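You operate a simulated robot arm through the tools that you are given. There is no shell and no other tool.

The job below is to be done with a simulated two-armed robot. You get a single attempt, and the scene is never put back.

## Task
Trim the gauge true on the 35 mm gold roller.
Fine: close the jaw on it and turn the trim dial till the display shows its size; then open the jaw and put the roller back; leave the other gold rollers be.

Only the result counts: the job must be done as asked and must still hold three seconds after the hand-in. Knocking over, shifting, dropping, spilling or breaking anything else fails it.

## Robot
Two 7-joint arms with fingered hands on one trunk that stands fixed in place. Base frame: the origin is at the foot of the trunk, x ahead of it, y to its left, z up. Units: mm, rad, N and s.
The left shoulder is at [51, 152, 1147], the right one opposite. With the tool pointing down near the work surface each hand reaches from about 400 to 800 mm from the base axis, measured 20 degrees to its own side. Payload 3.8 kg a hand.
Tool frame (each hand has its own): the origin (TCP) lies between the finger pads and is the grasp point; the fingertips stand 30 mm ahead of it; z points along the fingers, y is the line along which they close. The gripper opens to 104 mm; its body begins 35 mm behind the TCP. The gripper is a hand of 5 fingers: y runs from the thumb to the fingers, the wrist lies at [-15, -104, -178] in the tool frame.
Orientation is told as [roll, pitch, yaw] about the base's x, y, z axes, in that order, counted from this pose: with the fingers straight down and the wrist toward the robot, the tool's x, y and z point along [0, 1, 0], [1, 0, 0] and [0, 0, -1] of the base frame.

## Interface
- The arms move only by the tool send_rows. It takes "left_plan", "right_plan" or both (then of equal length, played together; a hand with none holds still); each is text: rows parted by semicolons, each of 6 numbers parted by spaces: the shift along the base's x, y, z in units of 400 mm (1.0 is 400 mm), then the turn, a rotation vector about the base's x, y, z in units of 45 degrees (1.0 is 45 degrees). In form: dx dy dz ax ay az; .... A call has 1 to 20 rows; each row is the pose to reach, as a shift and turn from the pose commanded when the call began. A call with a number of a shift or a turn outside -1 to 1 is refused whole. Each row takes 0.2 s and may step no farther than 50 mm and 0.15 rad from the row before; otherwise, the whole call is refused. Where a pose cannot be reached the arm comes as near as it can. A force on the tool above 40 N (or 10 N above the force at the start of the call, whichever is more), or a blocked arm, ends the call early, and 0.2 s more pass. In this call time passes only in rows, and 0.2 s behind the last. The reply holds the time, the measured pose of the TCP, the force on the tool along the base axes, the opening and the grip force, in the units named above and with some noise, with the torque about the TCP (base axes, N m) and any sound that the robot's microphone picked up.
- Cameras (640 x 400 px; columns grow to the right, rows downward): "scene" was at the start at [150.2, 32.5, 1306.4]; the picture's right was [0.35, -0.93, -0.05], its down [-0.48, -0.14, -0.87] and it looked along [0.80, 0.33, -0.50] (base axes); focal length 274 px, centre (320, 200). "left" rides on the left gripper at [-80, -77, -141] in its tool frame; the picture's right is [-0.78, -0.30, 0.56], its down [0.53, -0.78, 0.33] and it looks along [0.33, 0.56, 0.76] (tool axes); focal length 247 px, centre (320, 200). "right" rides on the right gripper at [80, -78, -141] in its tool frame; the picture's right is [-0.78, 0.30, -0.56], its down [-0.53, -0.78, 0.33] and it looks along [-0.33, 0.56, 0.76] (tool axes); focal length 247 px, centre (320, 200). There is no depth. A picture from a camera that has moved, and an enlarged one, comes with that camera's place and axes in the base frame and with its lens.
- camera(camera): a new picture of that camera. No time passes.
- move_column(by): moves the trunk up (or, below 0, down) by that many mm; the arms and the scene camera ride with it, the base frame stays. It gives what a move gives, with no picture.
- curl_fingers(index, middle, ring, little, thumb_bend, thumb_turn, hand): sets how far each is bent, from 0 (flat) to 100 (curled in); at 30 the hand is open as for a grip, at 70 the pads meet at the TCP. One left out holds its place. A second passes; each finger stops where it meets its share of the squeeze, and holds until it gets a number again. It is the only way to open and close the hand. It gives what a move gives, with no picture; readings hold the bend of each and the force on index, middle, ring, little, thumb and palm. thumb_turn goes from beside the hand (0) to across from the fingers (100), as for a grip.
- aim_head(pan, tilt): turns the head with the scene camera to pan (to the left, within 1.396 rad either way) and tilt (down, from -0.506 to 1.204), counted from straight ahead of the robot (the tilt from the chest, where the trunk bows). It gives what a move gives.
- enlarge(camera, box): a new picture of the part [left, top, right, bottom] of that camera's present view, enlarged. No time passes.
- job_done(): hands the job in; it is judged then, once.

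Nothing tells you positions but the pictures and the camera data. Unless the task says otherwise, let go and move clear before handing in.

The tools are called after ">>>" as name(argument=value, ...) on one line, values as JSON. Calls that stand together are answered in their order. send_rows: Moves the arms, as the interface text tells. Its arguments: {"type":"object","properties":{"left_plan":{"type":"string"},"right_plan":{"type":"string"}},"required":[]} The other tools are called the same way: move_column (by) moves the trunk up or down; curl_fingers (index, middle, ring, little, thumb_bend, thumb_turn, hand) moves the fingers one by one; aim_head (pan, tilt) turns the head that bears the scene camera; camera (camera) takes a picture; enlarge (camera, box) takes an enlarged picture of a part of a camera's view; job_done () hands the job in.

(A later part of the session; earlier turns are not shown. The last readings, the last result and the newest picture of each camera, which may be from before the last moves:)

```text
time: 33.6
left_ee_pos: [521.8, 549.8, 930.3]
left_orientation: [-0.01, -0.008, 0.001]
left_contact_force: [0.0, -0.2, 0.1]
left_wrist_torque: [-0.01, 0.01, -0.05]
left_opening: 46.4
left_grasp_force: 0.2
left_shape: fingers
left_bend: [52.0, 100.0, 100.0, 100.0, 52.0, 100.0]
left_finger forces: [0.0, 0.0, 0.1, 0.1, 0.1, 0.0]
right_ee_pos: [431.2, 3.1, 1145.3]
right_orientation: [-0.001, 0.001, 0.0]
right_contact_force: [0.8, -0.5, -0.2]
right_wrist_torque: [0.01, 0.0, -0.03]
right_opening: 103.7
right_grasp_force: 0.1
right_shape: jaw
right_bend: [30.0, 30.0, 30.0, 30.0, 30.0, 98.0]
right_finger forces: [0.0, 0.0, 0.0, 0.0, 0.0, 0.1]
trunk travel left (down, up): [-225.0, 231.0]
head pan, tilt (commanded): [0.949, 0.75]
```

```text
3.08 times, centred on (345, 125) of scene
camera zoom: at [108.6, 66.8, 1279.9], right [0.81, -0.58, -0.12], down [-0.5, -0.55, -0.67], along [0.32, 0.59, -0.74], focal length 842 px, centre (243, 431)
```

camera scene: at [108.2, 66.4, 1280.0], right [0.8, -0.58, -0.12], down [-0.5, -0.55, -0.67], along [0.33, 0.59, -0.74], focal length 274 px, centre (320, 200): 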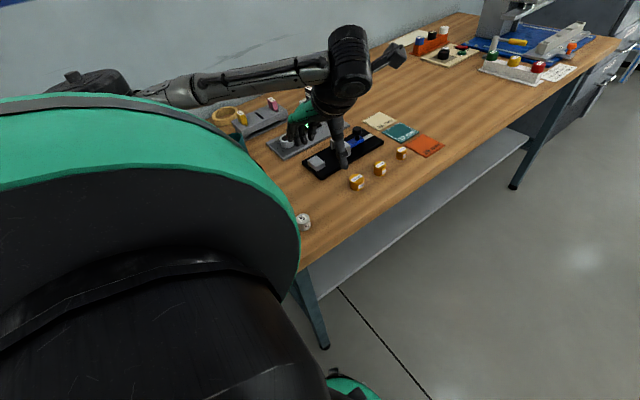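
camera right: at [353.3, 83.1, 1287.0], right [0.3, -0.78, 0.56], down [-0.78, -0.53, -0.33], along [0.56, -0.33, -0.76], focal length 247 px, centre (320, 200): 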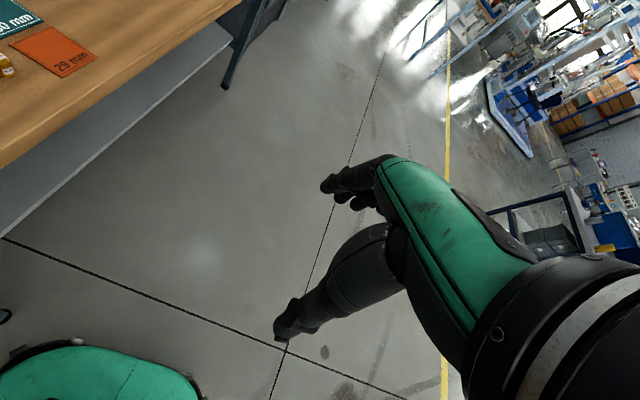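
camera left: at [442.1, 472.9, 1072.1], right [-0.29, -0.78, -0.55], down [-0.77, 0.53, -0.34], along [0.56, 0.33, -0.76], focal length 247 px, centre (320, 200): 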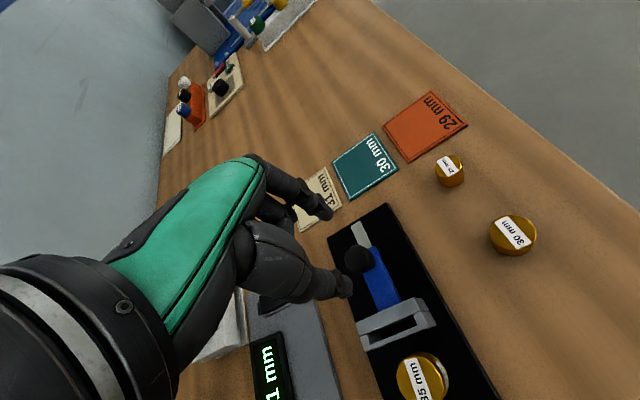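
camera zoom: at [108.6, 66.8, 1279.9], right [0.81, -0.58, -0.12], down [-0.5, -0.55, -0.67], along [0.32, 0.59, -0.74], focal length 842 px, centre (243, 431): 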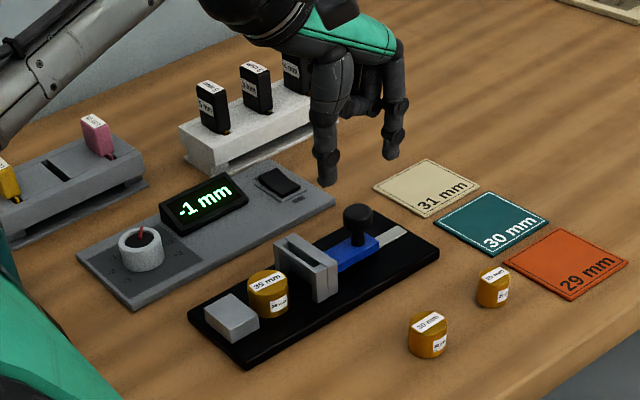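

>>> enlarge(camera="left", box=[260, 150, 460, 350])

>>> enlarge(camera="scene", box=[310, 80, 380, 150])

```text
2.00 times, centred on (360, 250) of left
camera zoom: at [442.1, 472.9, 1072.1], right [-0.29, -0.78, -0.55], down [-0.77, 0.53, -0.34], along [0.56, 0.33, -0.76], focal length 494 px, centre (240, 100)
```

zoom: 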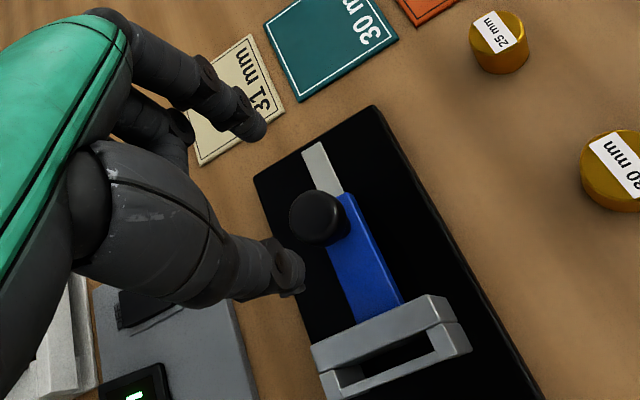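

```text
5.71 times, centred on (345, 115) of scene
camera zoom: at [108.6, 66.8, 1279.9], right [0.81, -0.58, -0.12], down [-0.5, -0.55, -0.67], along [0.32, 0.59, -0.74], focal length 1564 px, centre (177, 686)
```

zoom: 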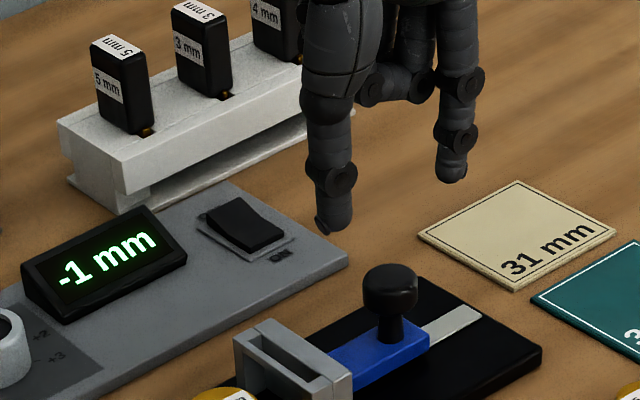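

>>> send_rows(left_plan="0 0.0025 -0.04 0 0 0; 0 0.0025 -0.08 0 0 0; 0 0.0025 -0.11 0 0 0; 0 0.0025 -0.13 0 0 0; 0 0.0025 -0.145 0 0 0; 0 0.0025 -0.155 0 0 0")

>>> enlarge(camera="left", box=[260, 150, 460, 350])

>>> enlarge(camera="scene", box=[310, 90, 380, 160])

```text
time: 35.0
left_ee_pos: [520.3, 549.9, 869.3]
left_orientation: [-0.01, -0.009, 0.001]
left_contact_force: [-0.2, -0.4, -0.7]
left_wrist_torque: [-0.01, -0.01, 0.03]
left_opening: 46.6
left_grasp_force: 0.0
left_shape: fingers
left_bend: [52.0, 100.0, 100.0, 100.0, 52.0, 100.0]
left_finger forces: [0.1, 0.1, 0.0, 0.1, 0.0, 0.1]
right_ee_pos: [430.9, 2.0, 1144.9]
right_orientation: [0.0, 0.0, 0.0]
right_contact_force: [0.0, 0.4, -0.4]
right_wrist_torque: [0.01, 0.0, 0.04]
right_opening: 103.7
right_grasp_force: 0.1
right_shape: jaw
right_bend: [30.0, 30.0, 30.0, 30.0, 30.0, 98.0]
right_finger forces: [0.0, 0.0, 0.0, 0.0, 0.0, 0.1]
trunk travel left (down, up): [-225.0, 231.0]
head pan, tilt (commanded): [0.949, 0.75]
```

```text
2.00 times, centred on (360, 250) of left
camera zoom: at [441.3, 473.2, 1010.5], right [-0.29, -0.78, -0.55], down [-0.77, 0.53, -0.34], along [0.56, 0.33, -0.76], focal length 494 px, centre (240, 100)
```

zoom: 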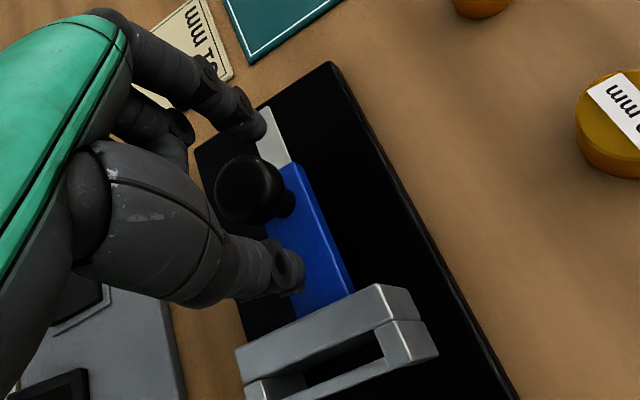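

```text
5.71 times, centred on (345, 125) of scene
camera zoom: at [107.8, 66.7, 1280.1], right [0.81, -0.58, -0.11], down [-0.5, -0.55, -0.67], along [0.33, 0.59, -0.74], focal length 1564 px, centre (177, 629)
```

zoom: 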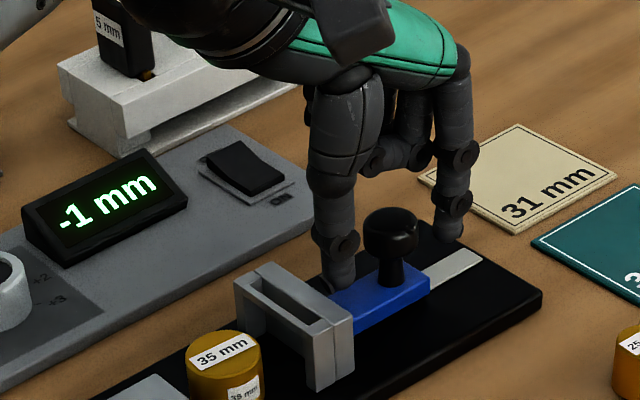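

The knob sits between thumb and index. I'll close on it.

>>> curl_fingers(hand="left", index=60, thumb_bend=60)

>>> enlarge(camera="left", box=[200, 120, 440, 350])

>>> enlarge(camera="scene", box=[310, 90, 380, 160])

```text
time: 36.0
left_ee_pos: [520.2, 549.4, 868.4]
left_orientation: [-0.01, -0.008, 0.0]
left_contact_force: [0.3, -0.1, 0.7]
left_wrist_torque: [0.0, 0.02, -0.02]
left_opening: 26.7
left_grasp_force: 0.0
left_shape: fingers
left_bend: [60.0, 100.0, 100.0, 100.0, 60.0, 100.0]
left_finger forces: [0.0, 0.0, 0.1, 0.0, 0.0, 0.1]
right_ee_pos: [431.9, 2.7, 1144.4]
right_orientation: [0.0, 0.0, -0.001]
right_contact_force: [-0.5, -0.3, -0.2]
right_wrist_torque: [-0.01, -0.01, 0.01]
right_opening: 103.5
right_grasp_force: 0.1
right_shape: jaw
right_bend: [30.0, 30.0, 30.0, 30.0, 30.0, 98.0]
right_finger forces: [0.1, 0.0, 0.0, 0.0, 0.0, 0.0]
trunk travel left (down, up): [-225.0, 231.0]
head pan, tilt (commanded): [0.949, 0.75]
```

```text
1.74 times, centred on (320, 235) of left
camera zoom: at [441.3, 473.2, 1010.7], right [-0.29, -0.78, -0.55], down [-0.77, 0.53, -0.34], along [0.56, 0.33, -0.76], focal length 430 px, centre (320, 139)
```

zoom: 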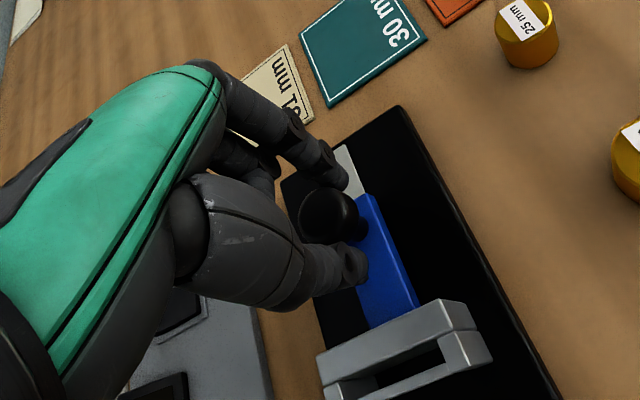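

```text
5.71 times, centred on (345, 125) of scene
camera zoom: at [107.8, 66.6, 1280.1], right [0.81, -0.58, -0.11], down [-0.5, -0.55, -0.67], along [0.33, 0.59, -0.74], focal length 1564 px, centre (177, 629)
```

zoom: 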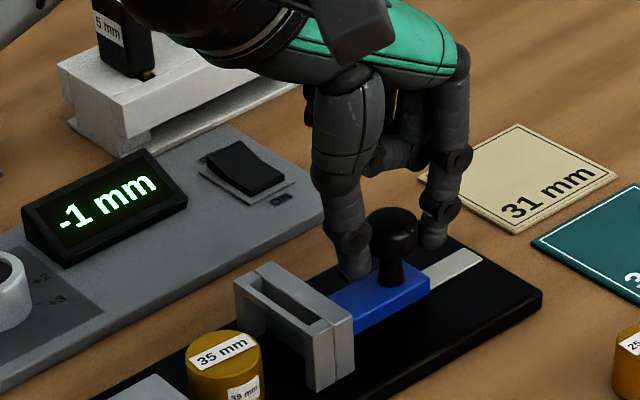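

>>> curl_fingers(hand="left", index=70, thumb_bend=70)

>>> enlarge(camera="left", box=[200, 120, 440, 350])

>>> enlarge(camera="scene", box=[290, 90, 390, 190])

```text
time: 37.0
left_ee_pos: [520.6, 549.7, 868.4]
left_orientation: [-0.011, -0.005, 0.0]
left_contact_force: [-1.1, -0.3, -2.0]
left_wrist_torque: [-0.02, 0.03, 0.01]
left_opening: 19.5
left_grasp_force: 5.9
left_shape: fingers
left_bend: [63.0, 100.0, 100.0, 100.0, 64.0, 100.0]
left_finger forces: [4.9, 0.0, 0.0, 0.0, 6.0, 0.0]
right_ee_pos: [431.7, 1.8, 1144.1]
right_orientation: [0.001, -0.001, 0.0]
right_contact_force: [0.4, 0.0, -0.5]
right_wrist_torque: [-0.01, -0.01, 0.01]
right_opening: 103.9
right_grasp_force: 0.0
right_shape: jaw
right_bend: [30.0, 30.0, 30.0, 30.0, 30.0, 98.0]
right_finger forces: [0.1, 0.0, 0.0, 0.0, 0.0, 0.0]
trunk travel left (down, up): [-225.0, 231.0]
head pan, tilt (commanded): [0.949, 0.75]
```

```text
1.74 times, centred on (320, 235) of left
camera zoom: at [441.3, 473.3, 1010.5], right [-0.29, -0.78, -0.55], down [-0.77, 0.53, -0.34], along [0.56, 0.33, -0.76], focal length 430 px, centre (320, 139)
```

zoom: 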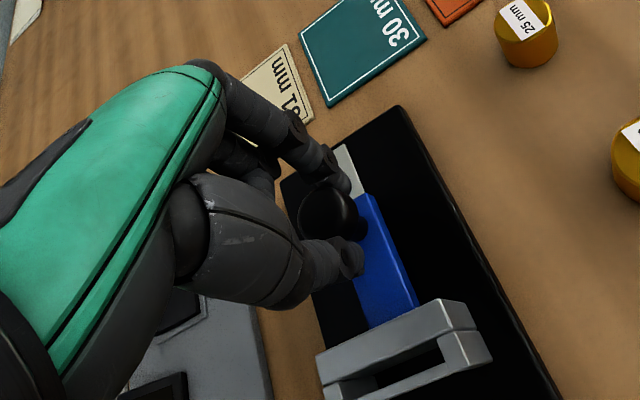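

```text
4.00 times, centred on (340, 140) of scene
camera zoom: at [107.8, 66.8, 1280.0], right [0.81, -0.58, -0.11], down [-0.5, -0.55, -0.67], along [0.33, 0.59, -0.74], focal length 1094 px, centre (240, 440)
```

zoom: 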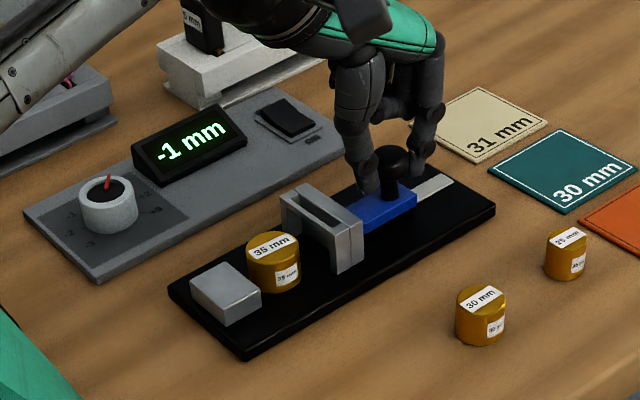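

Knob gripped. I'll slide the jaw toward the roller: 12 mm first, then check.

>>> send_rows(left_plan="-0.01 0 0 0 0 0; -0.02 0 0 0 0 0; -0.03 0 0 0 0 0")

>>> enlarge(camera="scene", box=[290, 90, 390, 190])

```text
time: 37.8
left_ee_pos: [508.1, 550.3, 869.9]
left_orientation: [-0.009, -0.006, 0.001]
left_contact_force: [-2.2, -2.3, -2.1]
left_wrist_torque: [-0.06, 0.07, -0.05]
left_opening: 19.8
left_grasp_force: 6.1
left_shape: fingers
left_bend: [63.0, 100.0, 100.0, 100.0, 64.0, 100.0]
left_finger forces: [5.2, 0.1, 0.1, 0.1, 6.7, 0.0]
right_ee_pos: [430.6, 2.9, 1145.1]
right_orientation: [0.001, 0.0, 0.001]
right_contact_force: [0.4, 0.1, -0.6]
right_wrist_torque: [-0.01, -0.01, 0.01]
right_opening: 103.8
right_grasp_force: 0.1
right_shape: jaw
right_bend: [30.0, 30.0, 30.0, 30.0, 30.0, 98.0]
right_finger forces: [0.0, 0.0, 0.1, 0.1, 0.1, 0.0]
trunk travel left (down, up): [-225.0, 231.0]
head pan, tilt (commanded): [0.949, 0.75]
```

```text
4.00 times, centred on (340, 140) of scene
camera zoom: at [107.0, 66.3, 1280.1], right [0.81, -0.58, -0.11], down [-0.5, -0.55, -0.67], along [0.33, 0.59, -0.73], focal length 1094 px, centre (240, 440)
```

zoom: 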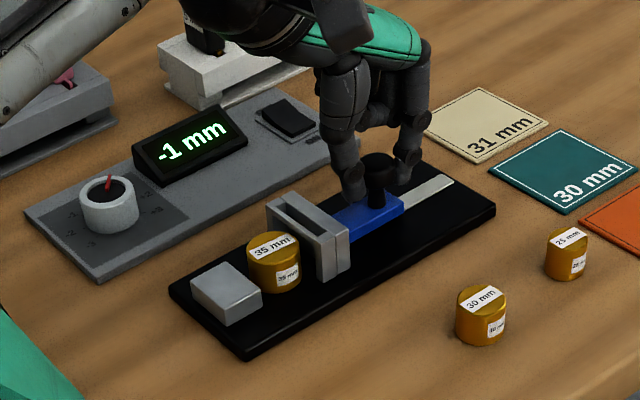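

>>> send_rows(left_plan="-0.005 0 0 0 0 0; -0.01 0 0 0 0 0; -0.015 0 0 0 0 0")

>>> enlarge(camera="scene", box=[310, 110, 370, 170])

>>> enlarge(camera="left", box=[300, 200, 500, 400])

```text
time: 38.6
left_ee_pos: [501.1, 552.1, 869.1]
left_orientation: [-0.01, -0.006, -0.001]
left_contact_force: [-3.4, -2.7, -2.5]
left_wrist_torque: [-0.03, 0.07, -0.02]
left_opening: 19.7
left_grasp_force: 6.2
left_shape: fingers
left_bend: [63.0, 100.0, 100.0, 100.0, 64.0, 100.0]
left_finger forces: [5.3, 0.0, 0.0, 0.0, 6.7, 0.1]
right_ee_pos: [431.7, 3.5, 1144.1]
right_orientation: [0.001, 0.001, -0.001]
right_contact_force: [0.0, -0.2, -0.7]
right_wrist_torque: [-0.03, -0.02, 0.0]
right_opening: 103.7
right_grasp_force: 0.0
right_shape: jaw
right_bend: [30.0, 30.0, 30.0, 30.0, 30.0, 98.0]
right_finger forces: [0.0, 0.1, 0.1, 0.1, 0.1, 0.0]
trunk travel left (down, up): [-225.0, 231.0]
head pan, tilt (commanded): [0.949, 0.75]
```

```text
6.67 times, centred on (340, 140) of scene
camera zoom: at [107.7, 66.7, 1280.0], right [0.81, -0.58, -0.11], down [-0.5, -0.55, -0.67], along [0.33, 0.59, -0.74], focal length 1824 px, centre (187, 600)
```

zoom: 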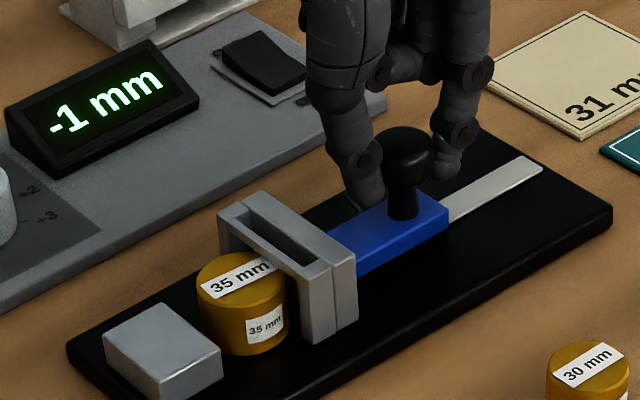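

```text
2.00 times, centred on (400, 300) of left
camera zoom: at [423.4, 473.7, 1010.5], right [-0.29, -0.78, -0.55], down [-0.77, 0.53, -0.34], along [0.56, 0.33, -0.76], focal length 494 px, centre (160, 0)
```

zoom: 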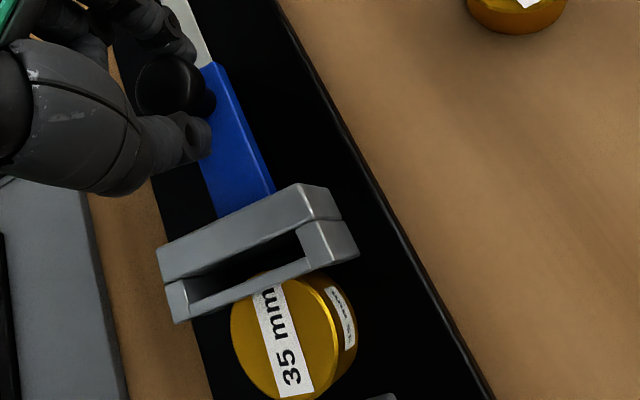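

The horns pass around the roller and the bar goes over it, with the roller centred. I'll keep closing gently.

>>> send_rows(left_plan="-0.005 0 0 0 0 0; -0.01 0 0 0 0 0; -0.015 0 0 0 0 0")

>>> enlarge(camera="scene", box=[310, 110, 370, 170])

```text
time: 39.4
left_ee_pos: [496.7, 550.7, 868.8]
left_orientation: [-0.011, -0.005, 0.002]
left_contact_force: [-2.7, 0.2, -3.7]
left_wrist_torque: [0.04, 0.05, 0.03]
left_opening: 19.7
left_grasp_force: 5.7
left_shape: fingers
left_bend: [63.0, 100.0, 100.0, 100.0, 64.0, 100.0]
left_finger forces: [4.9, 0.0, 0.1, 0.1, 6.8, 0.0]
right_ee_pos: [430.7, 2.7, 1145.8]
right_orientation: [0.001, 0.001, 0.001]
right_contact_force: [-0.4, -0.2, -0.2]
right_wrist_torque: [0.02, -0.02, -0.01]
right_opening: 103.7
right_grasp_force: 0.1
right_shape: jaw
right_bend: [30.0, 30.0, 30.0, 30.0, 30.0, 98.0]
right_finger forces: [0.0, 0.0, 0.0, 0.0, 0.0, 0.1]
trunk travel left (down, up): [-225.0, 231.0]
head pan, tilt (commanded): [0.949, 0.75]
```

```text
6.67 times, centred on (340, 140) of scene
camera zoom: at [107.9, 67.3, 1280.0], right [0.81, -0.58, -0.11], down [-0.5, -0.56, -0.67], along [0.33, 0.59, -0.74], focal length 1824 px, centre (187, 600)
```

zoom: 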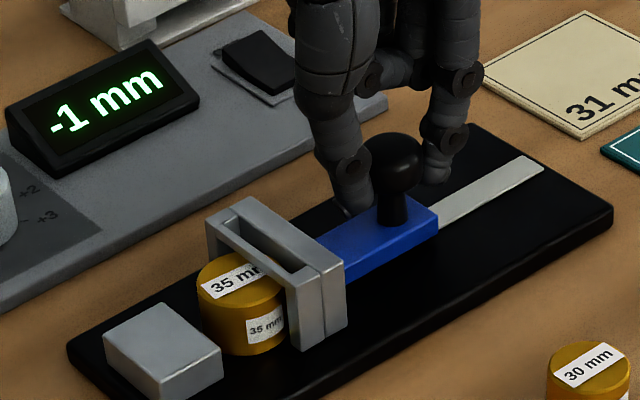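

>>> send_rows(left_plan="-0.005 0 0 0 0 0; -0.01 0 0 0 0 0; -0.015 0 0 0 0 0")

>>> enlarge(camera="scene", box=[310, 110, 370, 170])

```text
time: 40.2
left_ee_pos: [491.1, 549.7, 869.7]
left_orientation: [-0.011, -0.006, 0.0]
left_contact_force: [-1.6, -1.7, -3.9]
left_wrist_torque: [0.01, 0.07, 0.02]
left_opening: 19.5
left_grasp_force: 6.2
left_shape: fingers
left_bend: [63.0, 100.0, 100.0, 100.0, 64.0, 100.0]
left_finger forces: [5.1, 0.0, 0.0, 0.0, 6.3, 0.0]
right_ee_pos: [430.5, 3.2, 1144.9]
right_orientation: [0.001, -0.001, -0.001]
right_contact_force: [-0.5, 0.7, -0.6]
right_wrist_torque: [0.04, 0.03, -0.01]
right_opening: 103.6
right_grasp_force: 0.0
right_shape: jaw
right_bend: [30.0, 30.0, 30.0, 30.0, 30.0, 98.0]
right_finger forces: [0.0, 0.0, 0.1, 0.0, 0.1, 0.0]
trunk travel left (down, up): [-225.0, 231.0]
head pan, tilt (commanded): [0.949, 0.75]
```

```text
6.67 times, centred on (340, 140) of scene
camera zoom: at [107.8, 66.7, 1280.1], right [0.8, -0.58, -0.11], down [-0.5, -0.55, -0.67], along [0.33, 0.59, -0.74], focal length 1824 px, centre (187, 600)
```

zoom: 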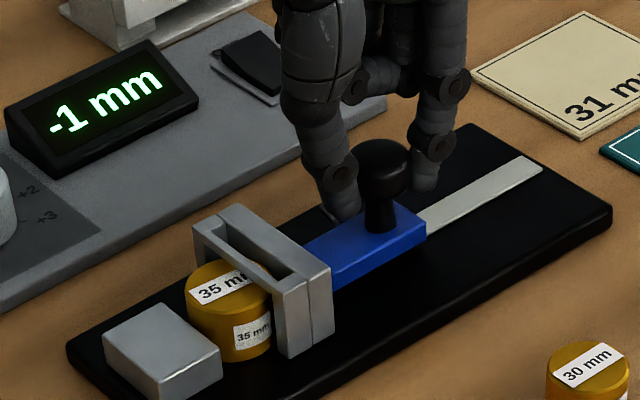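

>>> send_rows(left_plan="-0.004 0 0 0 0 0; -0.008 0 0 0 0 0; -0.012 0 0 0 0 0")

>>> enlarge(camera="scene", box=[310, 110, 370, 170])

```text
time: 41.0
left_ee_pos: [487.7, 550.6, 869.1]
left_orientation: [-0.01, -0.006, 0.0]
left_contact_force: [2.9, -1.1, -3.5]
left_wrist_torque: [0.01, -0.1, 0.03]
left_opening: 19.4
left_grasp_force: 6.2
left_shape: fingers
left_bend: [62.0, 100.0, 100.0, 100.0, 65.0, 100.0]
left_finger forces: [7.0, 0.0, 0.0, 0.0, 4.3, 0.0]
right_ee_pos: [431.9, 3.3, 1144.7]
right_orientation: [0.0, 0.0, -0.001]
right_contact_force: [0.0, 0.7, 0.1]
right_wrist_torque: [0.0, 0.02, 0.02]
right_opening: 103.6
right_grasp_force: 0.0
right_shape: jaw
right_bend: [30.0, 30.0, 30.0, 30.0, 30.0, 98.0]
right_finger forces: [0.0, 0.0, 0.0, 0.0, 0.0, 0.0]
trunk travel left (down, up): [-225.0, 231.0]
head pan, tilt (commanded): [0.949, 0.75]
```

```text
6.67 times, centred on (340, 140) of scene
camera zoom: at [108.7, 66.7, 1280.0], right [0.8, -0.58, -0.12], down [-0.5, -0.55, -0.67], along [0.33, 0.59, -0.74], focal length 1824 px, centre (187, 600)
```

zoom: 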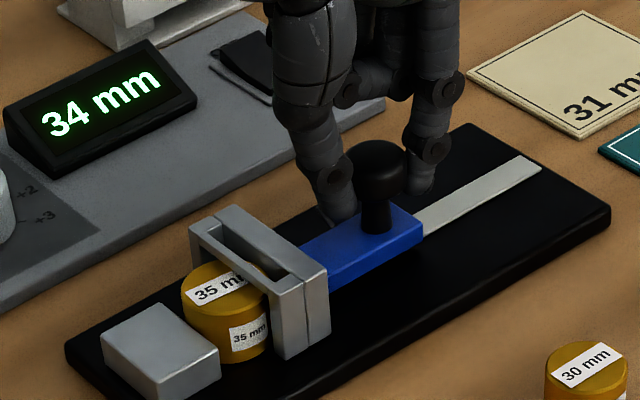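

The display now reads 34 mm with the roller held, so the trim must go up by one. I'll press slightly more, then let go and check that the jaw stays closed.

>>> send_rows(left_plan="-0.003 0 0 0 0 0")

>>> curl_fingers(hand="left", index=56, thumb_bend=56)

>>> enlarge(camera="scene", box=[310, 110, 370, 170])

>>> enlarge(camera="left", box=[200, 120, 440, 350])

```text
time: 41.4
left_ee_pos: [485.4, 550.4, 870.2]
left_orientation: [-0.009, -0.007, 0.001]
left_contact_force: [4.9, -0.8, -1.8]
left_wrist_torque: [0.01, -0.14, -0.01]
left_opening: 19.3
left_grasp_force: 5.9
left_shape: fingers
left_bend: [61.0, 100.0, 100.0, 100.0, 65.0, 100.0]
left_finger forces: [7.5, 0.1, 0.1, 0.0, 3.7, 0.0]
right_ee_pos: [431.3, 2.8, 1144.5]
right_orientation: [-0.001, 0.002, 0.0]
right_contact_force: [0.3, 0.3, -0.2]
right_wrist_torque: [0.0, 0.01, 0.0]
right_opening: 103.7
right_grasp_force: 0.0
right_shape: jaw
right_bend: [30.0, 30.0, 30.0, 30.0, 30.0, 98.0]
right_finger forces: [0.0, 0.0, 0.0, 0.0, 0.0, 0.1]
trunk travel left (down, up): [-225.0, 231.0]
head pan, tilt (commanded): [0.949, 0.75]
```

```text
time: 42.4
left_ee_pos: [485.0, 550.2, 869.7]
left_orientation: [-0.01, -0.005, -0.001]
left_contact_force: [-0.3, 0.6, 0.3]
left_wrist_torque: [0.0, -0.03, -0.01]
left_opening: 35.8
left_grasp_force: 0.0
left_shape: fingers
left_bend: [56.0, 100.0, 100.0, 100.0, 56.0, 100.0]
left_finger forces: [0.0, 0.0, 0.0, 0.0, 0.1, 0.0]
right_ee_pos: [431.1, 3.0, 1145.4]
right_orientation: [0.0, 0.0, -0.001]
right_contact_force: [-0.5, 0.8, 0.2]
right_wrist_torque: [-0.02, -0.01, 0.02]
right_opening: 103.4
right_grasp_force: 0.0
right_shape: jaw
right_bend: [30.0, 30.0, 30.0, 30.0, 30.0, 98.0]
right_finger forces: [0.0, 0.0, 0.1, 0.0, 0.1, 0.0]
trunk travel left (down, up): [-225.0, 231.0]
head pan, tilt (commanded): [0.949, 0.75]
```

```text
6.67 times, centred on (340, 140) of scene
camera zoom: at [107.8, 66.7, 1280.1], right [0.81, -0.58, -0.11], down [-0.5, -0.55, -0.67], along [0.33, 0.59, -0.74], focal length 1824 px, centre (187, 600)
```

zoom: 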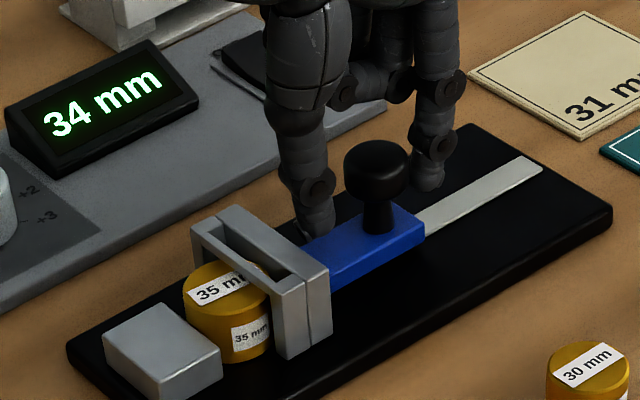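

```text
1.74 times, centred on (320, 235) of left
camera zoom: at [405.4, 473.1, 1010.7], right [-0.29, -0.78, -0.55], down [-0.77, 0.53, -0.34], along [0.56, 0.33, -0.76], focal length 430 px, centre (320, 139)
```

zoom: 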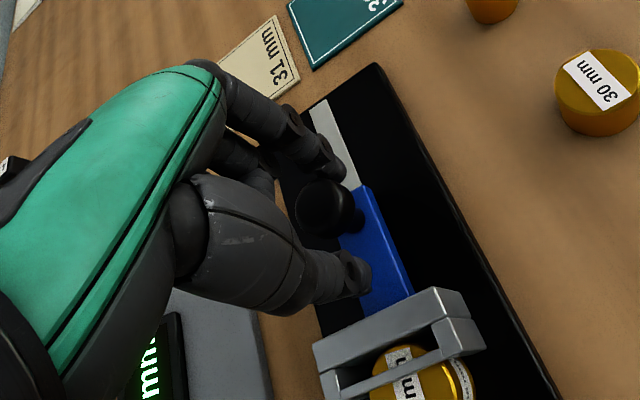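

The jaw holds closed at 34 mm after release. Next I'll lift clear and carry the hand over to the dial, turning back to yaw 90°.

>>> send_rows(left_plan="0 0 0.02 0 0 0; 0 0 0.08 0 0 0; 0 0 0.15 0 0 0; 0 0 0.2 0 0 0")

>>> send_rows(left_plan="-0.025 0.03 0 0 0 0.167; -0.05 0.06 0 0 0 0.333; -0.075 0.09 0 0 0 0.5; -0.1 0.12 0 0 0 0.667; -0.125 0.15 0 0 0 0.833; -0.15 0.18 0 0 0 1.0")

>>> send_rows(left_plan="-0.02 0.03 0 0 0 0.167; -0.04 0.06 0 0 0 0.333; -0.06 0.09 0 0 0 0.5; -0.08 0.12 0 0 0 0.667; -0.1 0.15 0 0 0 0.833; -0.12 0.175 0 0 0 1.0")

>>> camera(camera="left")

>>> enlarge(camera="scene", box=[250, 60, 390, 180])

```text
time: 43.4
left_ee_pos: [484.1, 551.1, 949.3]
left_orientation: [-0.011, -0.006, -0.001]
left_contact_force: [-0.4, -0.3, 0.0]
left_wrist_torque: [-0.01, 0.04, 0.03]
left_opening: 35.9
left_grasp_force: 0.0
left_shape: fingers
left_bend: [56.0, 100.0, 100.0, 100.0, 56.0, 100.0]
left_finger forces: [0.2, 0.0, 0.0, 0.1, 0.0, 0.0]
right_ee_pos: [431.0, 2.7, 1145.5]
right_orientation: [0.001, -0.001, 0.001]
right_contact_force: [0.4, 0.5, 0.0]
right_wrist_torque: [0.0, -0.01, 0.0]
right_opening: 103.7
right_grasp_force: 0.1
right_shape: jaw
right_bend: [30.0, 30.0, 30.0, 30.0, 30.0, 98.0]
right_finger forces: [0.0, 0.0, 0.0, 0.0, 0.1, 0.0]
trunk travel left (down, up): [-225.0, 231.0]
head pan, tilt (commanded): [0.949, 0.75]
```

```text
time: 44.8
left_ee_pos: [424.6, 623.3, 948.3]
left_orientation: [-0.009, -0.008, 0.789]
left_contact_force: [-0.4, 0.2, 0.2]
left_wrist_torque: [0.0, -0.04, -0.01]
left_opening: 36.0
left_grasp_force: 0.2
left_shape: fingers
left_bend: [56.0, 100.0, 100.0, 100.0, 56.0, 100.0]
left_finger forces: [0.1, 0.0, 0.1, 0.1, 0.0, 0.0]
right_ee_pos: [430.0, 4.1, 1144.6]
right_orientation: [-0.001, 0.0, -0.001]
right_contact_force: [-0.2, 0.1, 0.6]
right_wrist_torque: [0.02, 0.0, 0.0]
right_opening: 103.9
right_grasp_force: 0.0
right_shape: jaw
right_bend: [30.0, 30.0, 30.0, 30.0, 30.0, 98.0]
right_finger forces: [0.1, 0.1, 0.0, 0.1, 0.0, 0.0]
trunk travel left (down, up): [-225.0, 231.0]
head pan, tilt (commanded): [0.949, 0.75]
```

```text
time: 46.2
left_ee_pos: [377.9, 691.4, 950.5]
left_orientation: [-0.01, -0.006, 1.573]
left_contact_force: [0.7, -0.1, 0.2]
left_wrist_torque: [-0.01, 0.03, -0.02]
left_opening: 35.8
left_grasp_force: 0.0
left_shape: fingers
left_bend: [56.0, 100.0, 100.0, 100.0, 56.0, 100.0]
left_finger forces: [0.0, 0.0, 0.1, 0.1, 0.0, 0.0]
right_ee_pos: [431.7, 3.3, 1145.7]
right_orientation: [0.0, 0.001, -0.001]
right_contact_force: [-0.4, 0.3, -0.6]
right_wrist_torque: [-0.03, 0.01, 0.0]
right_opening: 103.9
right_grasp_force: 0.1
right_shape: jaw
right_bend: [30.0, 30.0, 30.0, 30.0, 30.0, 98.0]
right_finger forces: [0.1, 0.0, 0.1, 0.0, 0.1, 0.0]
trunk travel left (down, up): [-225.0, 231.0]
head pan, tilt (commanded): [0.949, 0.75]
```

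```text
taken
camera left: at [455.7, 615.6, 1091.3], right [0.78, -0.29, -0.55], down [-0.53, -0.78, -0.34], along [-0.33, 0.56, -0.76], focal length 247 px, centre (320, 200)
```

left: 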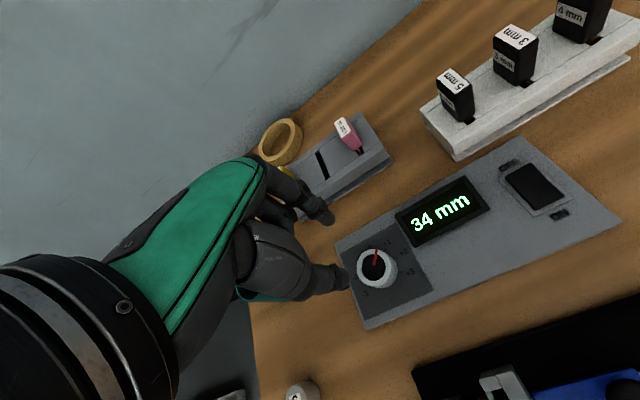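

```text
3.33 times, centred on (320, 120) of scene
camera zoom: at [108.0, 66.7, 1280.0], right [0.81, -0.58, -0.11], down [-0.5, -0.55, -0.67], along [0.33, 0.59, -0.74], focal length 912 px, centre (320, 467)
```

zoom: 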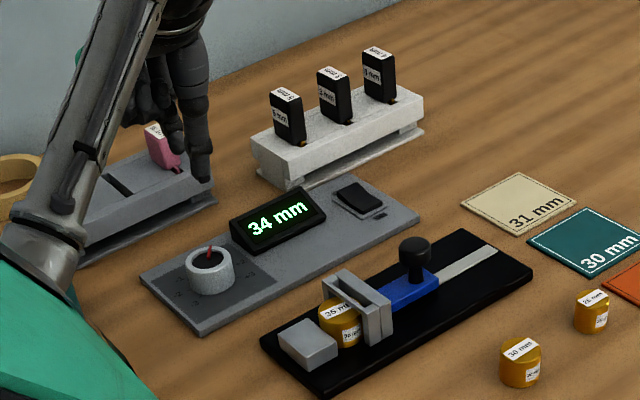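

>>> enlarge(camera="left", box=[300, 180, 480, 340])

>>> enlarge(camera="left", box=[345, 235, 425, 305])

```text
2.50 times, centred on (390, 260) of left
camera zoom: at [455.7, 615.6, 1091.3], right [0.78, -0.29, -0.55], down [-0.53, -0.78, -0.34], along [-0.33, 0.56, -0.76], focal length 617 px, centre (145, 50)
```

zoom: 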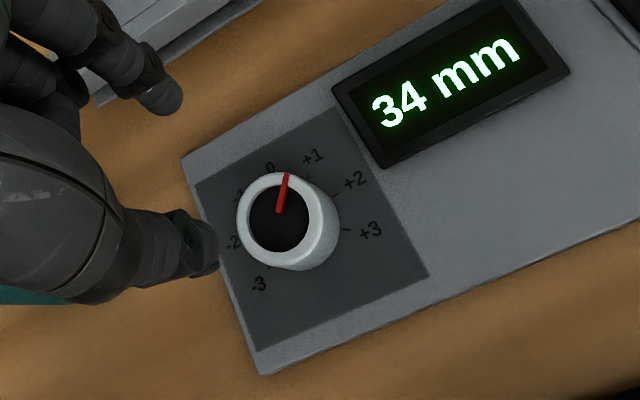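

```text
5.71 times, centred on (385, 270) of left
camera zoom: at [455.7, 615.6, 1091.3], right [0.78, -0.29, -0.55], down [-0.53, -0.78, -0.34], along [-0.33, 0.56, -0.76], focal length 1411 px, centre (-51, -200)
```

zoom: 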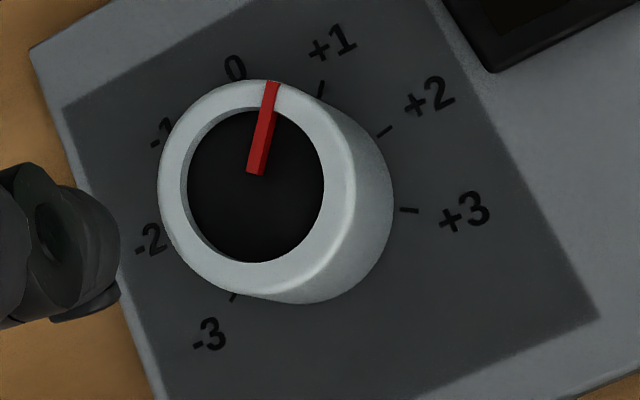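

The dial centre is at about (374.5, 691), with its top near z=831 and the panel near z=810. I'll open the pinch wider, centre over the dial and lower the fingers around it.

>>> curl_fingers(hand="left", index=45, thumb_bend=45)

>>> send_rows(left_plan="-0.004 0 -0.04 0 0 0; -0.008 0 -0.1 0 0 0; -0.008 0 -0.15 0 0 0; -0.008 0 -0.19 0 0 0; -0.008 0 -0.21 0 0 0")

>>> enlarge(camera="left", box=[250, 120, 450, 330])

>>> enlarge(camera="scene", box=[250, 90, 350, 170])

```text
time: 47.2
left_ee_pos: [377.2, 692.8, 949.5]
left_orientation: [-0.009, -0.008, 1.571]
left_contact_force: [-0.2, 2.0, -0.3]
left_wrist_torque: [0.01, 0.01, 0.0]
left_opening: 64.7
left_grasp_force: 0.0
left_shape: fingers
left_bend: [45.0, 100.0, 100.0, 100.0, 45.0, 99.0]
left_finger forces: [0.0, 0.0, 0.0, 0.0, 0.0, 0.1]
right_ee_pos: [430.8, 2.8, 1144.3]
right_orientation: [0.0, -0.001, 0.001]
right_contact_force: [0.4, 0.1, 0.1]
right_wrist_torque: [0.03, -0.01, -0.02]
right_opening: 103.8
right_grasp_force: 0.0
right_shape: jaw
right_bend: [30.0, 30.0, 30.0, 30.0, 30.0, 98.0]
right_finger forces: [0.1, 0.0, 0.1, 0.1, 0.0, 0.0]
trunk travel left (down, up): [-225.0, 231.0]
head pan, tilt (commanded): [0.949, 0.75]
```

```text
time: 48.4
left_ee_pos: [373.0, 690.1, 866.0]
left_orientation: [-0.009, -0.006, 1.569]
left_contact_force: [0.1, 0.6, 0.5]
left_wrist_torque: [-0.02, 0.0, -0.01]
left_opening: 64.3
left_grasp_force: 0.0
left_shape: fingers
left_bend: [45.0, 100.0, 100.0, 100.0, 45.0, 99.0]
left_finger forces: [0.1, 0.1, 0.0, 0.0, 0.1, 0.1]
right_ee_pos: [430.6, 3.3, 1145.7]
right_orientation: [0.0, 0.002, 0.0]
right_contact_force: [0.2, 0.0, 0.0]
right_wrist_torque: [0.0, 0.01, 0.01]
right_opening: 103.8
right_grasp_force: 0.1
right_shape: jaw
right_bend: [30.0, 30.0, 30.0, 30.0, 30.0, 98.0]
right_finger forces: [0.0, 0.1, 0.0, 0.0, 0.0, 0.1]
trunk travel left (down, up): [-225.0, 231.0]
head pan, tilt (commanded): [0.949, 0.75]
```

```text
1.90 times, centred on (350, 225) of left
camera zoom: at [451.6, 614.4, 1007.4], right [0.78, -0.29, -0.55], down [-0.53, -0.77, -0.34], along [-0.33, 0.56, -0.76], focal length 470 px, centre (263, 152)
```

zoom: 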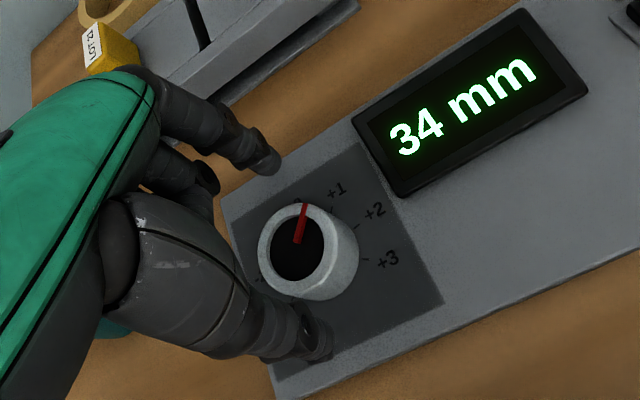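

```text
5.00 times, centred on (300, 130) of scene
camera zoom: at [107.8, 66.7, 1280.1], right [0.81, -0.58, -0.11], down [-0.5, -0.55, -0.67], along [0.33, 0.59, -0.74], focal length 1368 px, centre (420, 550)
```

zoom: 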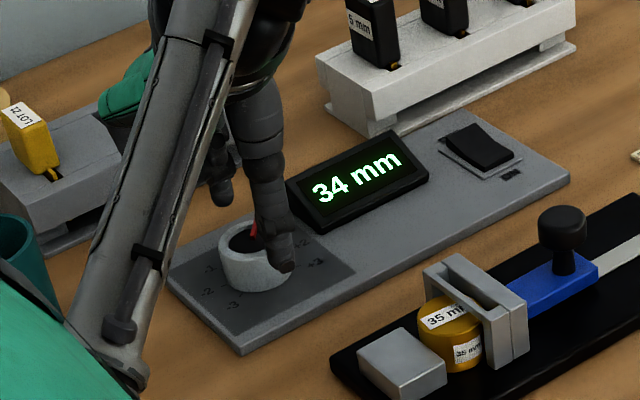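

>>> send_rows(left_plan="0.0025 0 -0.015 0 0 0; 0.0025 0 -0.03 0 0 0; 0.0025 0 -0.04 0 0 0; 0.0025 0 -0.047 0 0 0")

>>> curl_fingers(hand="left", index=52, thumb_bend=52)

>>> enlarge(camera="left", box=[250, 120, 450, 330])

>>> enlarge(camera="scene", box=[250, 90, 350, 170])

```text
time: 49.4
left_ee_pos: [375.0, 692.4, 845.2]
left_orientation: [-0.012, -0.007, 1.571]
left_contact_force: [-0.1, 0.2, -0.4]
left_wrist_torque: [0.02, 0.01, -0.01]
left_opening: 64.4
left_grasp_force: 0.0
left_shape: fingers
left_bend: [45.0, 100.0, 100.0, 100.0, 45.0, 99.0]
left_finger forces: [0.1, 0.1, 0.1, 0.0, 0.0, 0.0]
right_ee_pos: [430.8, 3.6, 1145.3]
right_orientation: [0.0, 0.0, 0.0]
right_contact_force: [-0.6, 0.0, 0.6]
right_wrist_torque: [-0.01, 0.0, 0.0]
right_opening: 103.7
right_grasp_force: 0.0
right_shape: jaw
right_bend: [30.0, 30.0, 30.0, 30.0, 30.0, 98.0]
right_finger forces: [0.0, 0.1, 0.0, 0.1, 0.0, 0.0]
trunk travel left (down, up): [-225.0, 231.0]
head pan, tilt (commanded): [0.949, 0.75]
```

```text
time: 50.4
left_ee_pos: [375.7, 692.3, 846.3]
left_orientation: [-0.011, -0.007, 1.57]
left_contact_force: [-0.8, -0.5, -0.6]
left_wrist_torque: [0.0, 0.04, 0.01]
left_opening: 46.9
left_grasp_force: 0.1
left_shape: fingers
left_bend: [52.0, 100.0, 100.0, 100.0, 52.0, 100.0]
left_finger forces: [0.1, 0.0, 0.0, 0.1, 0.0, 0.0]
right_ee_pos: [431.0, 3.5, 1146.3]
right_orientation: [-0.001, -0.002, 0.0]
right_contact_force: [0.1, 0.1, 0.1]
right_wrist_torque: [-0.02, -0.01, -0.02]
right_opening: 103.7
right_grasp_force: 0.0
right_shape: jaw
right_bend: [30.0, 30.0, 30.0, 30.0, 30.0, 98.0]
right_finger forces: [0.1, 0.0, 0.0, 0.0, 0.0, 0.1]
trunk travel left (down, up): [-225.0, 231.0]
head pan, tilt (commanded): [0.949, 0.75]
```

```text
1.90 times, centred on (350, 225) of left
camera zoom: at [452.8, 614.7, 987.6], right [0.78, -0.29, -0.55], down [-0.53, -0.77, -0.34], along [-0.33, 0.56, -0.76], focal length 470 px, centre (263, 152)
```

zoom: 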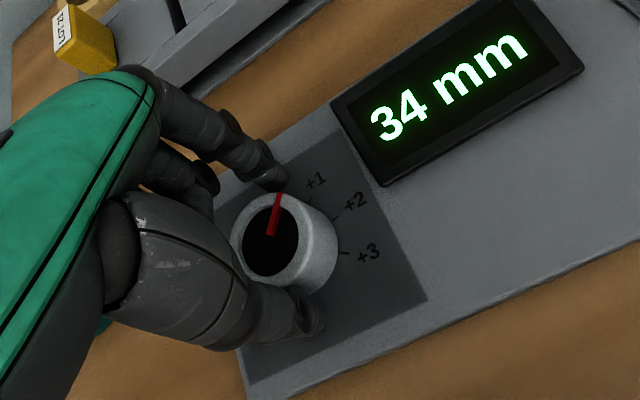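

```text
5.00 times, centred on (300, 130) of scene
camera zoom: at [107.8, 66.6, 1280.1], right [0.81, -0.58, -0.11], down [-0.5, -0.55, -0.67], along [0.33, 0.59, -0.74], focal length 1368 px, centre (420, 550)
```

zoom: 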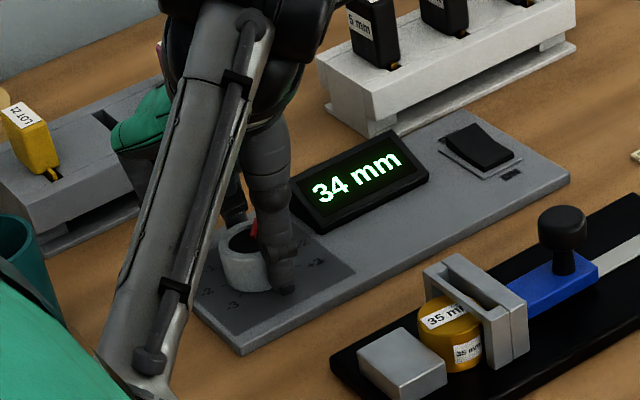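

>>> curl_fingers(hand="left", index=66, thumb_bend=66)

>>> enlarge(camera="left", box=[250, 120, 450, 330])

```text
time: 51.4
left_ee_pos: [375.6, 690.1, 845.7]
left_orientation: [-0.009, -0.007, 1.57]
left_contact_force: [-0.1, -1.7, -1.8]
left_wrist_torque: [-0.04, -0.05, 0.01]
left_opening: 34.5
left_grasp_force: 6.9
left_shape: fingers
left_bend: [58.0, 100.0, 100.0, 100.0, 58.0, 100.0]
left_finger forces: [5.9, 0.0, 0.0, 0.1, 7.4, 0.0]
right_ee_pos: [431.1, 2.9, 1145.4]
right_orientation: [-0.001, 0.001, -0.001]
right_contact_force: [0.3, -1.0, -0.2]
right_wrist_torque: [-0.01, -0.03, 0.01]
right_opening: 103.7
right_grasp_force: 0.0
right_shape: jaw
right_bend: [30.0, 30.0, 30.0, 30.0, 30.0, 98.0]
right_finger forces: [0.0, 0.0, 0.1, 0.0, 0.1, 0.0]
trunk travel left (down, up): [-225.0, 231.0]
head pan, tilt (commanded): [0.949, 0.75]
```

```text
1.90 times, centred on (350, 225) of left
camera zoom: at [452.9, 614.5, 987.6], right [0.78, -0.29, -0.55], down [-0.53, -0.77, -0.34], along [-0.33, 0.56, -0.76], focal length 470 px, centre (263, 152)
```

zoom: 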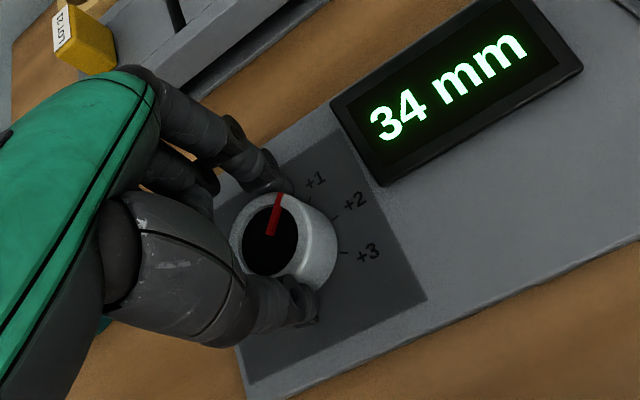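

The dial is gripped at about 7 N. I'll turn it clockwise (toward +2) in small steps and watch the pointer.

>>> send_rows(left_plan="0 0 0 0 0 -0.11; 0 0 0 0 0 -0.22; 0 0 0 0 0 -0.33; 0 0 0 0 0 -0.44")

>>> enlarge(camera="left", box=[250, 120, 450, 330])

>>> enlarge(camera="scene", box=[250, 90, 350, 170])

```text
time: 52.4
left_ee_pos: [375.4, 691.6, 845.7]
left_orientation: [-0.009, -0.006, 1.221]
left_contact_force: [-1.0, -2.3, -1.6]
left_wrist_torque: [-0.02, 0.0, 0.02]
left_opening: 34.3
left_grasp_force: 7.3
left_shape: fingers
left_bend: [58.0, 100.0, 100.0, 100.0, 58.0, 100.0]
left_finger forces: [5.6, 0.0, 0.1, 0.0, 8.2, 0.1]
right_ee_pos: [431.2, 3.0, 1145.9]
right_orientation: [-0.001, -0.001, 0.0]
right_contact_force: [0.4, 0.0, -1.0]
right_wrist_torque: [0.02, -0.01, 0.01]
right_opening: 103.7
right_grasp_force: 0.0
right_shape: jaw
right_bend: [30.0, 30.0, 30.0, 30.0, 30.0, 98.0]
right_finger forces: [0.0, 0.1, 0.0, 0.0, 0.0, 0.0]
trunk travel left (down, up): [-225.0, 231.0]
head pan, tilt (commanded): [0.949, 0.75]
```

```text
1.90 times, centred on (350, 225) of left
camera zoom: at [421.7, 592.9, 987.9], right [0.64, -0.54, -0.55], down [-0.76, -0.55, -0.34], along [-0.12, 0.64, -0.76], focal length 470 px, centre (263, 152)
```

zoom: 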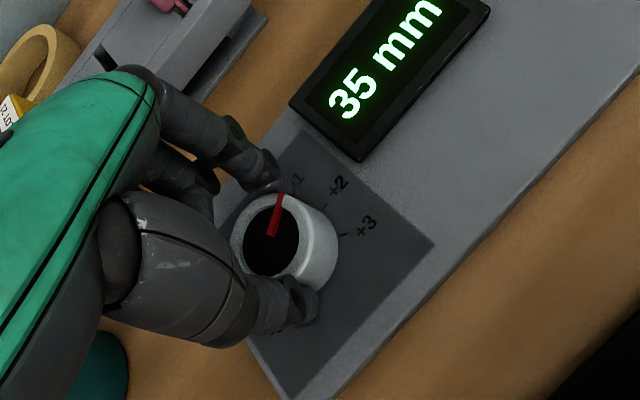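

```text
5.00 times, centred on (300, 130) of scene
camera zoom: at [107.7, 66.6, 1280.1], right [0.81, -0.58, -0.11], down [-0.5, -0.55, -0.67], along [0.33, 0.59, -0.74], focal length 1368 px, centre (420, 550)
```

zoom: 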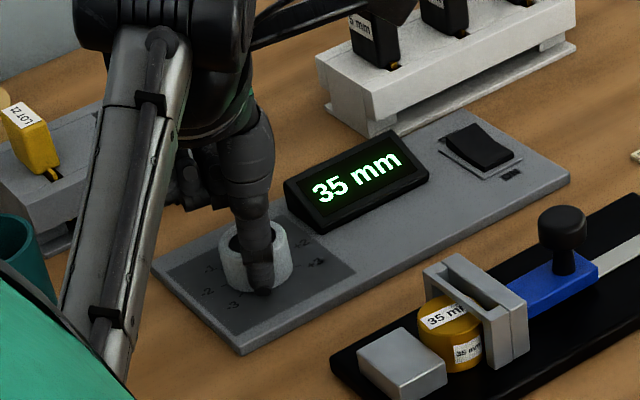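

The display already reads 35 mm about halfway to the next mark. I'll keep turning until the pointer sits squarely on +2.

>>> send_rows(left_plan="0 0 0 0 0 -0.11; 0 0 0 0 0 -0.22; 0 0 0 0 0 -0.33; 0 0 0 0 0 -0.42")

>>> enlarge(camera="left", box=[250, 120, 450, 330])

>>> enlarge(camera="scene", box=[250, 90, 350, 170])

>>> enlarge(camera="left", box=[330, 190, 400, 260])

```text
time: 53.4
left_ee_pos: [375.2, 692.4, 847.2]
left_orientation: [-0.01, -0.007, 0.894]
left_contact_force: [0.7, -3.7, -2.3]
left_wrist_torque: [-0.11, -0.01, 0.04]
left_opening: 34.5
left_grasp_force: 6.7
left_shape: fingers
left_bend: [58.0, 100.0, 100.0, 100.0, 58.0, 100.0]
left_finger forces: [5.9, 0.0, 0.1, 0.0, 8.1, 0.0]
right_ee_pos: [430.7, 2.2, 1145.4]
right_orientation: [0.001, 0.0, -0.001]
right_contact_force: [0.2, -0.3, -0.8]
right_wrist_torque: [-0.03, 0.02, -0.01]
right_opening: 103.6
right_grasp_force: 0.0
right_shape: jaw
right_bend: [30.0, 30.0, 30.0, 30.0, 30.0, 98.0]
right_finger forces: [0.0, 0.0, 0.0, 0.0, 0.0, 0.0]
trunk travel left (down, up): [-225.0, 231.0]
head pan, tilt (commanded): [0.949, 0.75]
```

```text
1.90 times, centred on (350, 225) of left
camera zoom: at [386.7, 583.6, 988.0], right [0.43, -0.72, -0.55], down [-0.9, -0.27, -0.34], along [0.1, 0.64, -0.76], focal length 470 px, centre (263, 152)
```

zoom: 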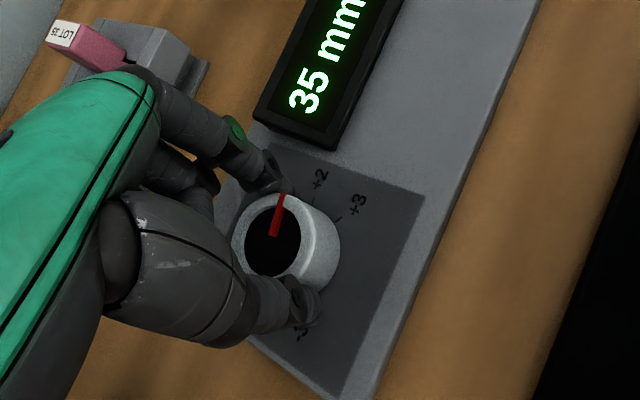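

```text
5.00 times, centred on (300, 130) of scene
camera zoom: at [108.0, 66.6, 1280.1], right [0.8, -0.58, -0.11], down [-0.5, -0.55, -0.67], along [0.33, 0.59, -0.74], focal length 1368 px, centre (420, 550)
```

zoom: 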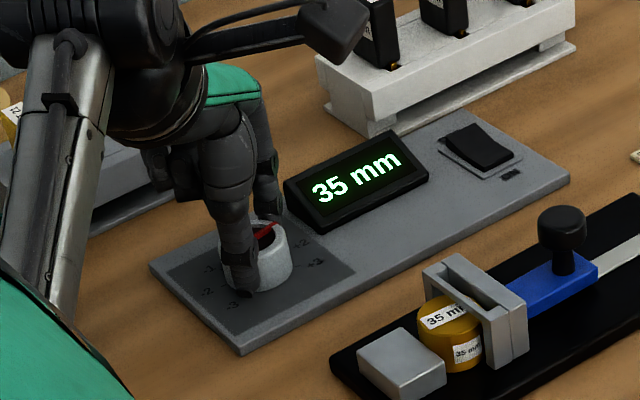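

```text
5.71 times, centred on (365, 225) of left
camera zoom: at [386.7, 583.6, 988.0], right [0.43, -0.72, -0.55], down [-0.9, -0.27, -0.34], along [0.1, 0.64, -0.76], focal length 1411 px, centre (63, 57)
```

zoom: 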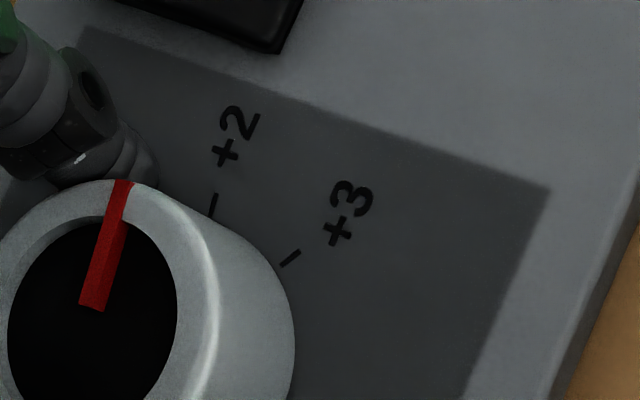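

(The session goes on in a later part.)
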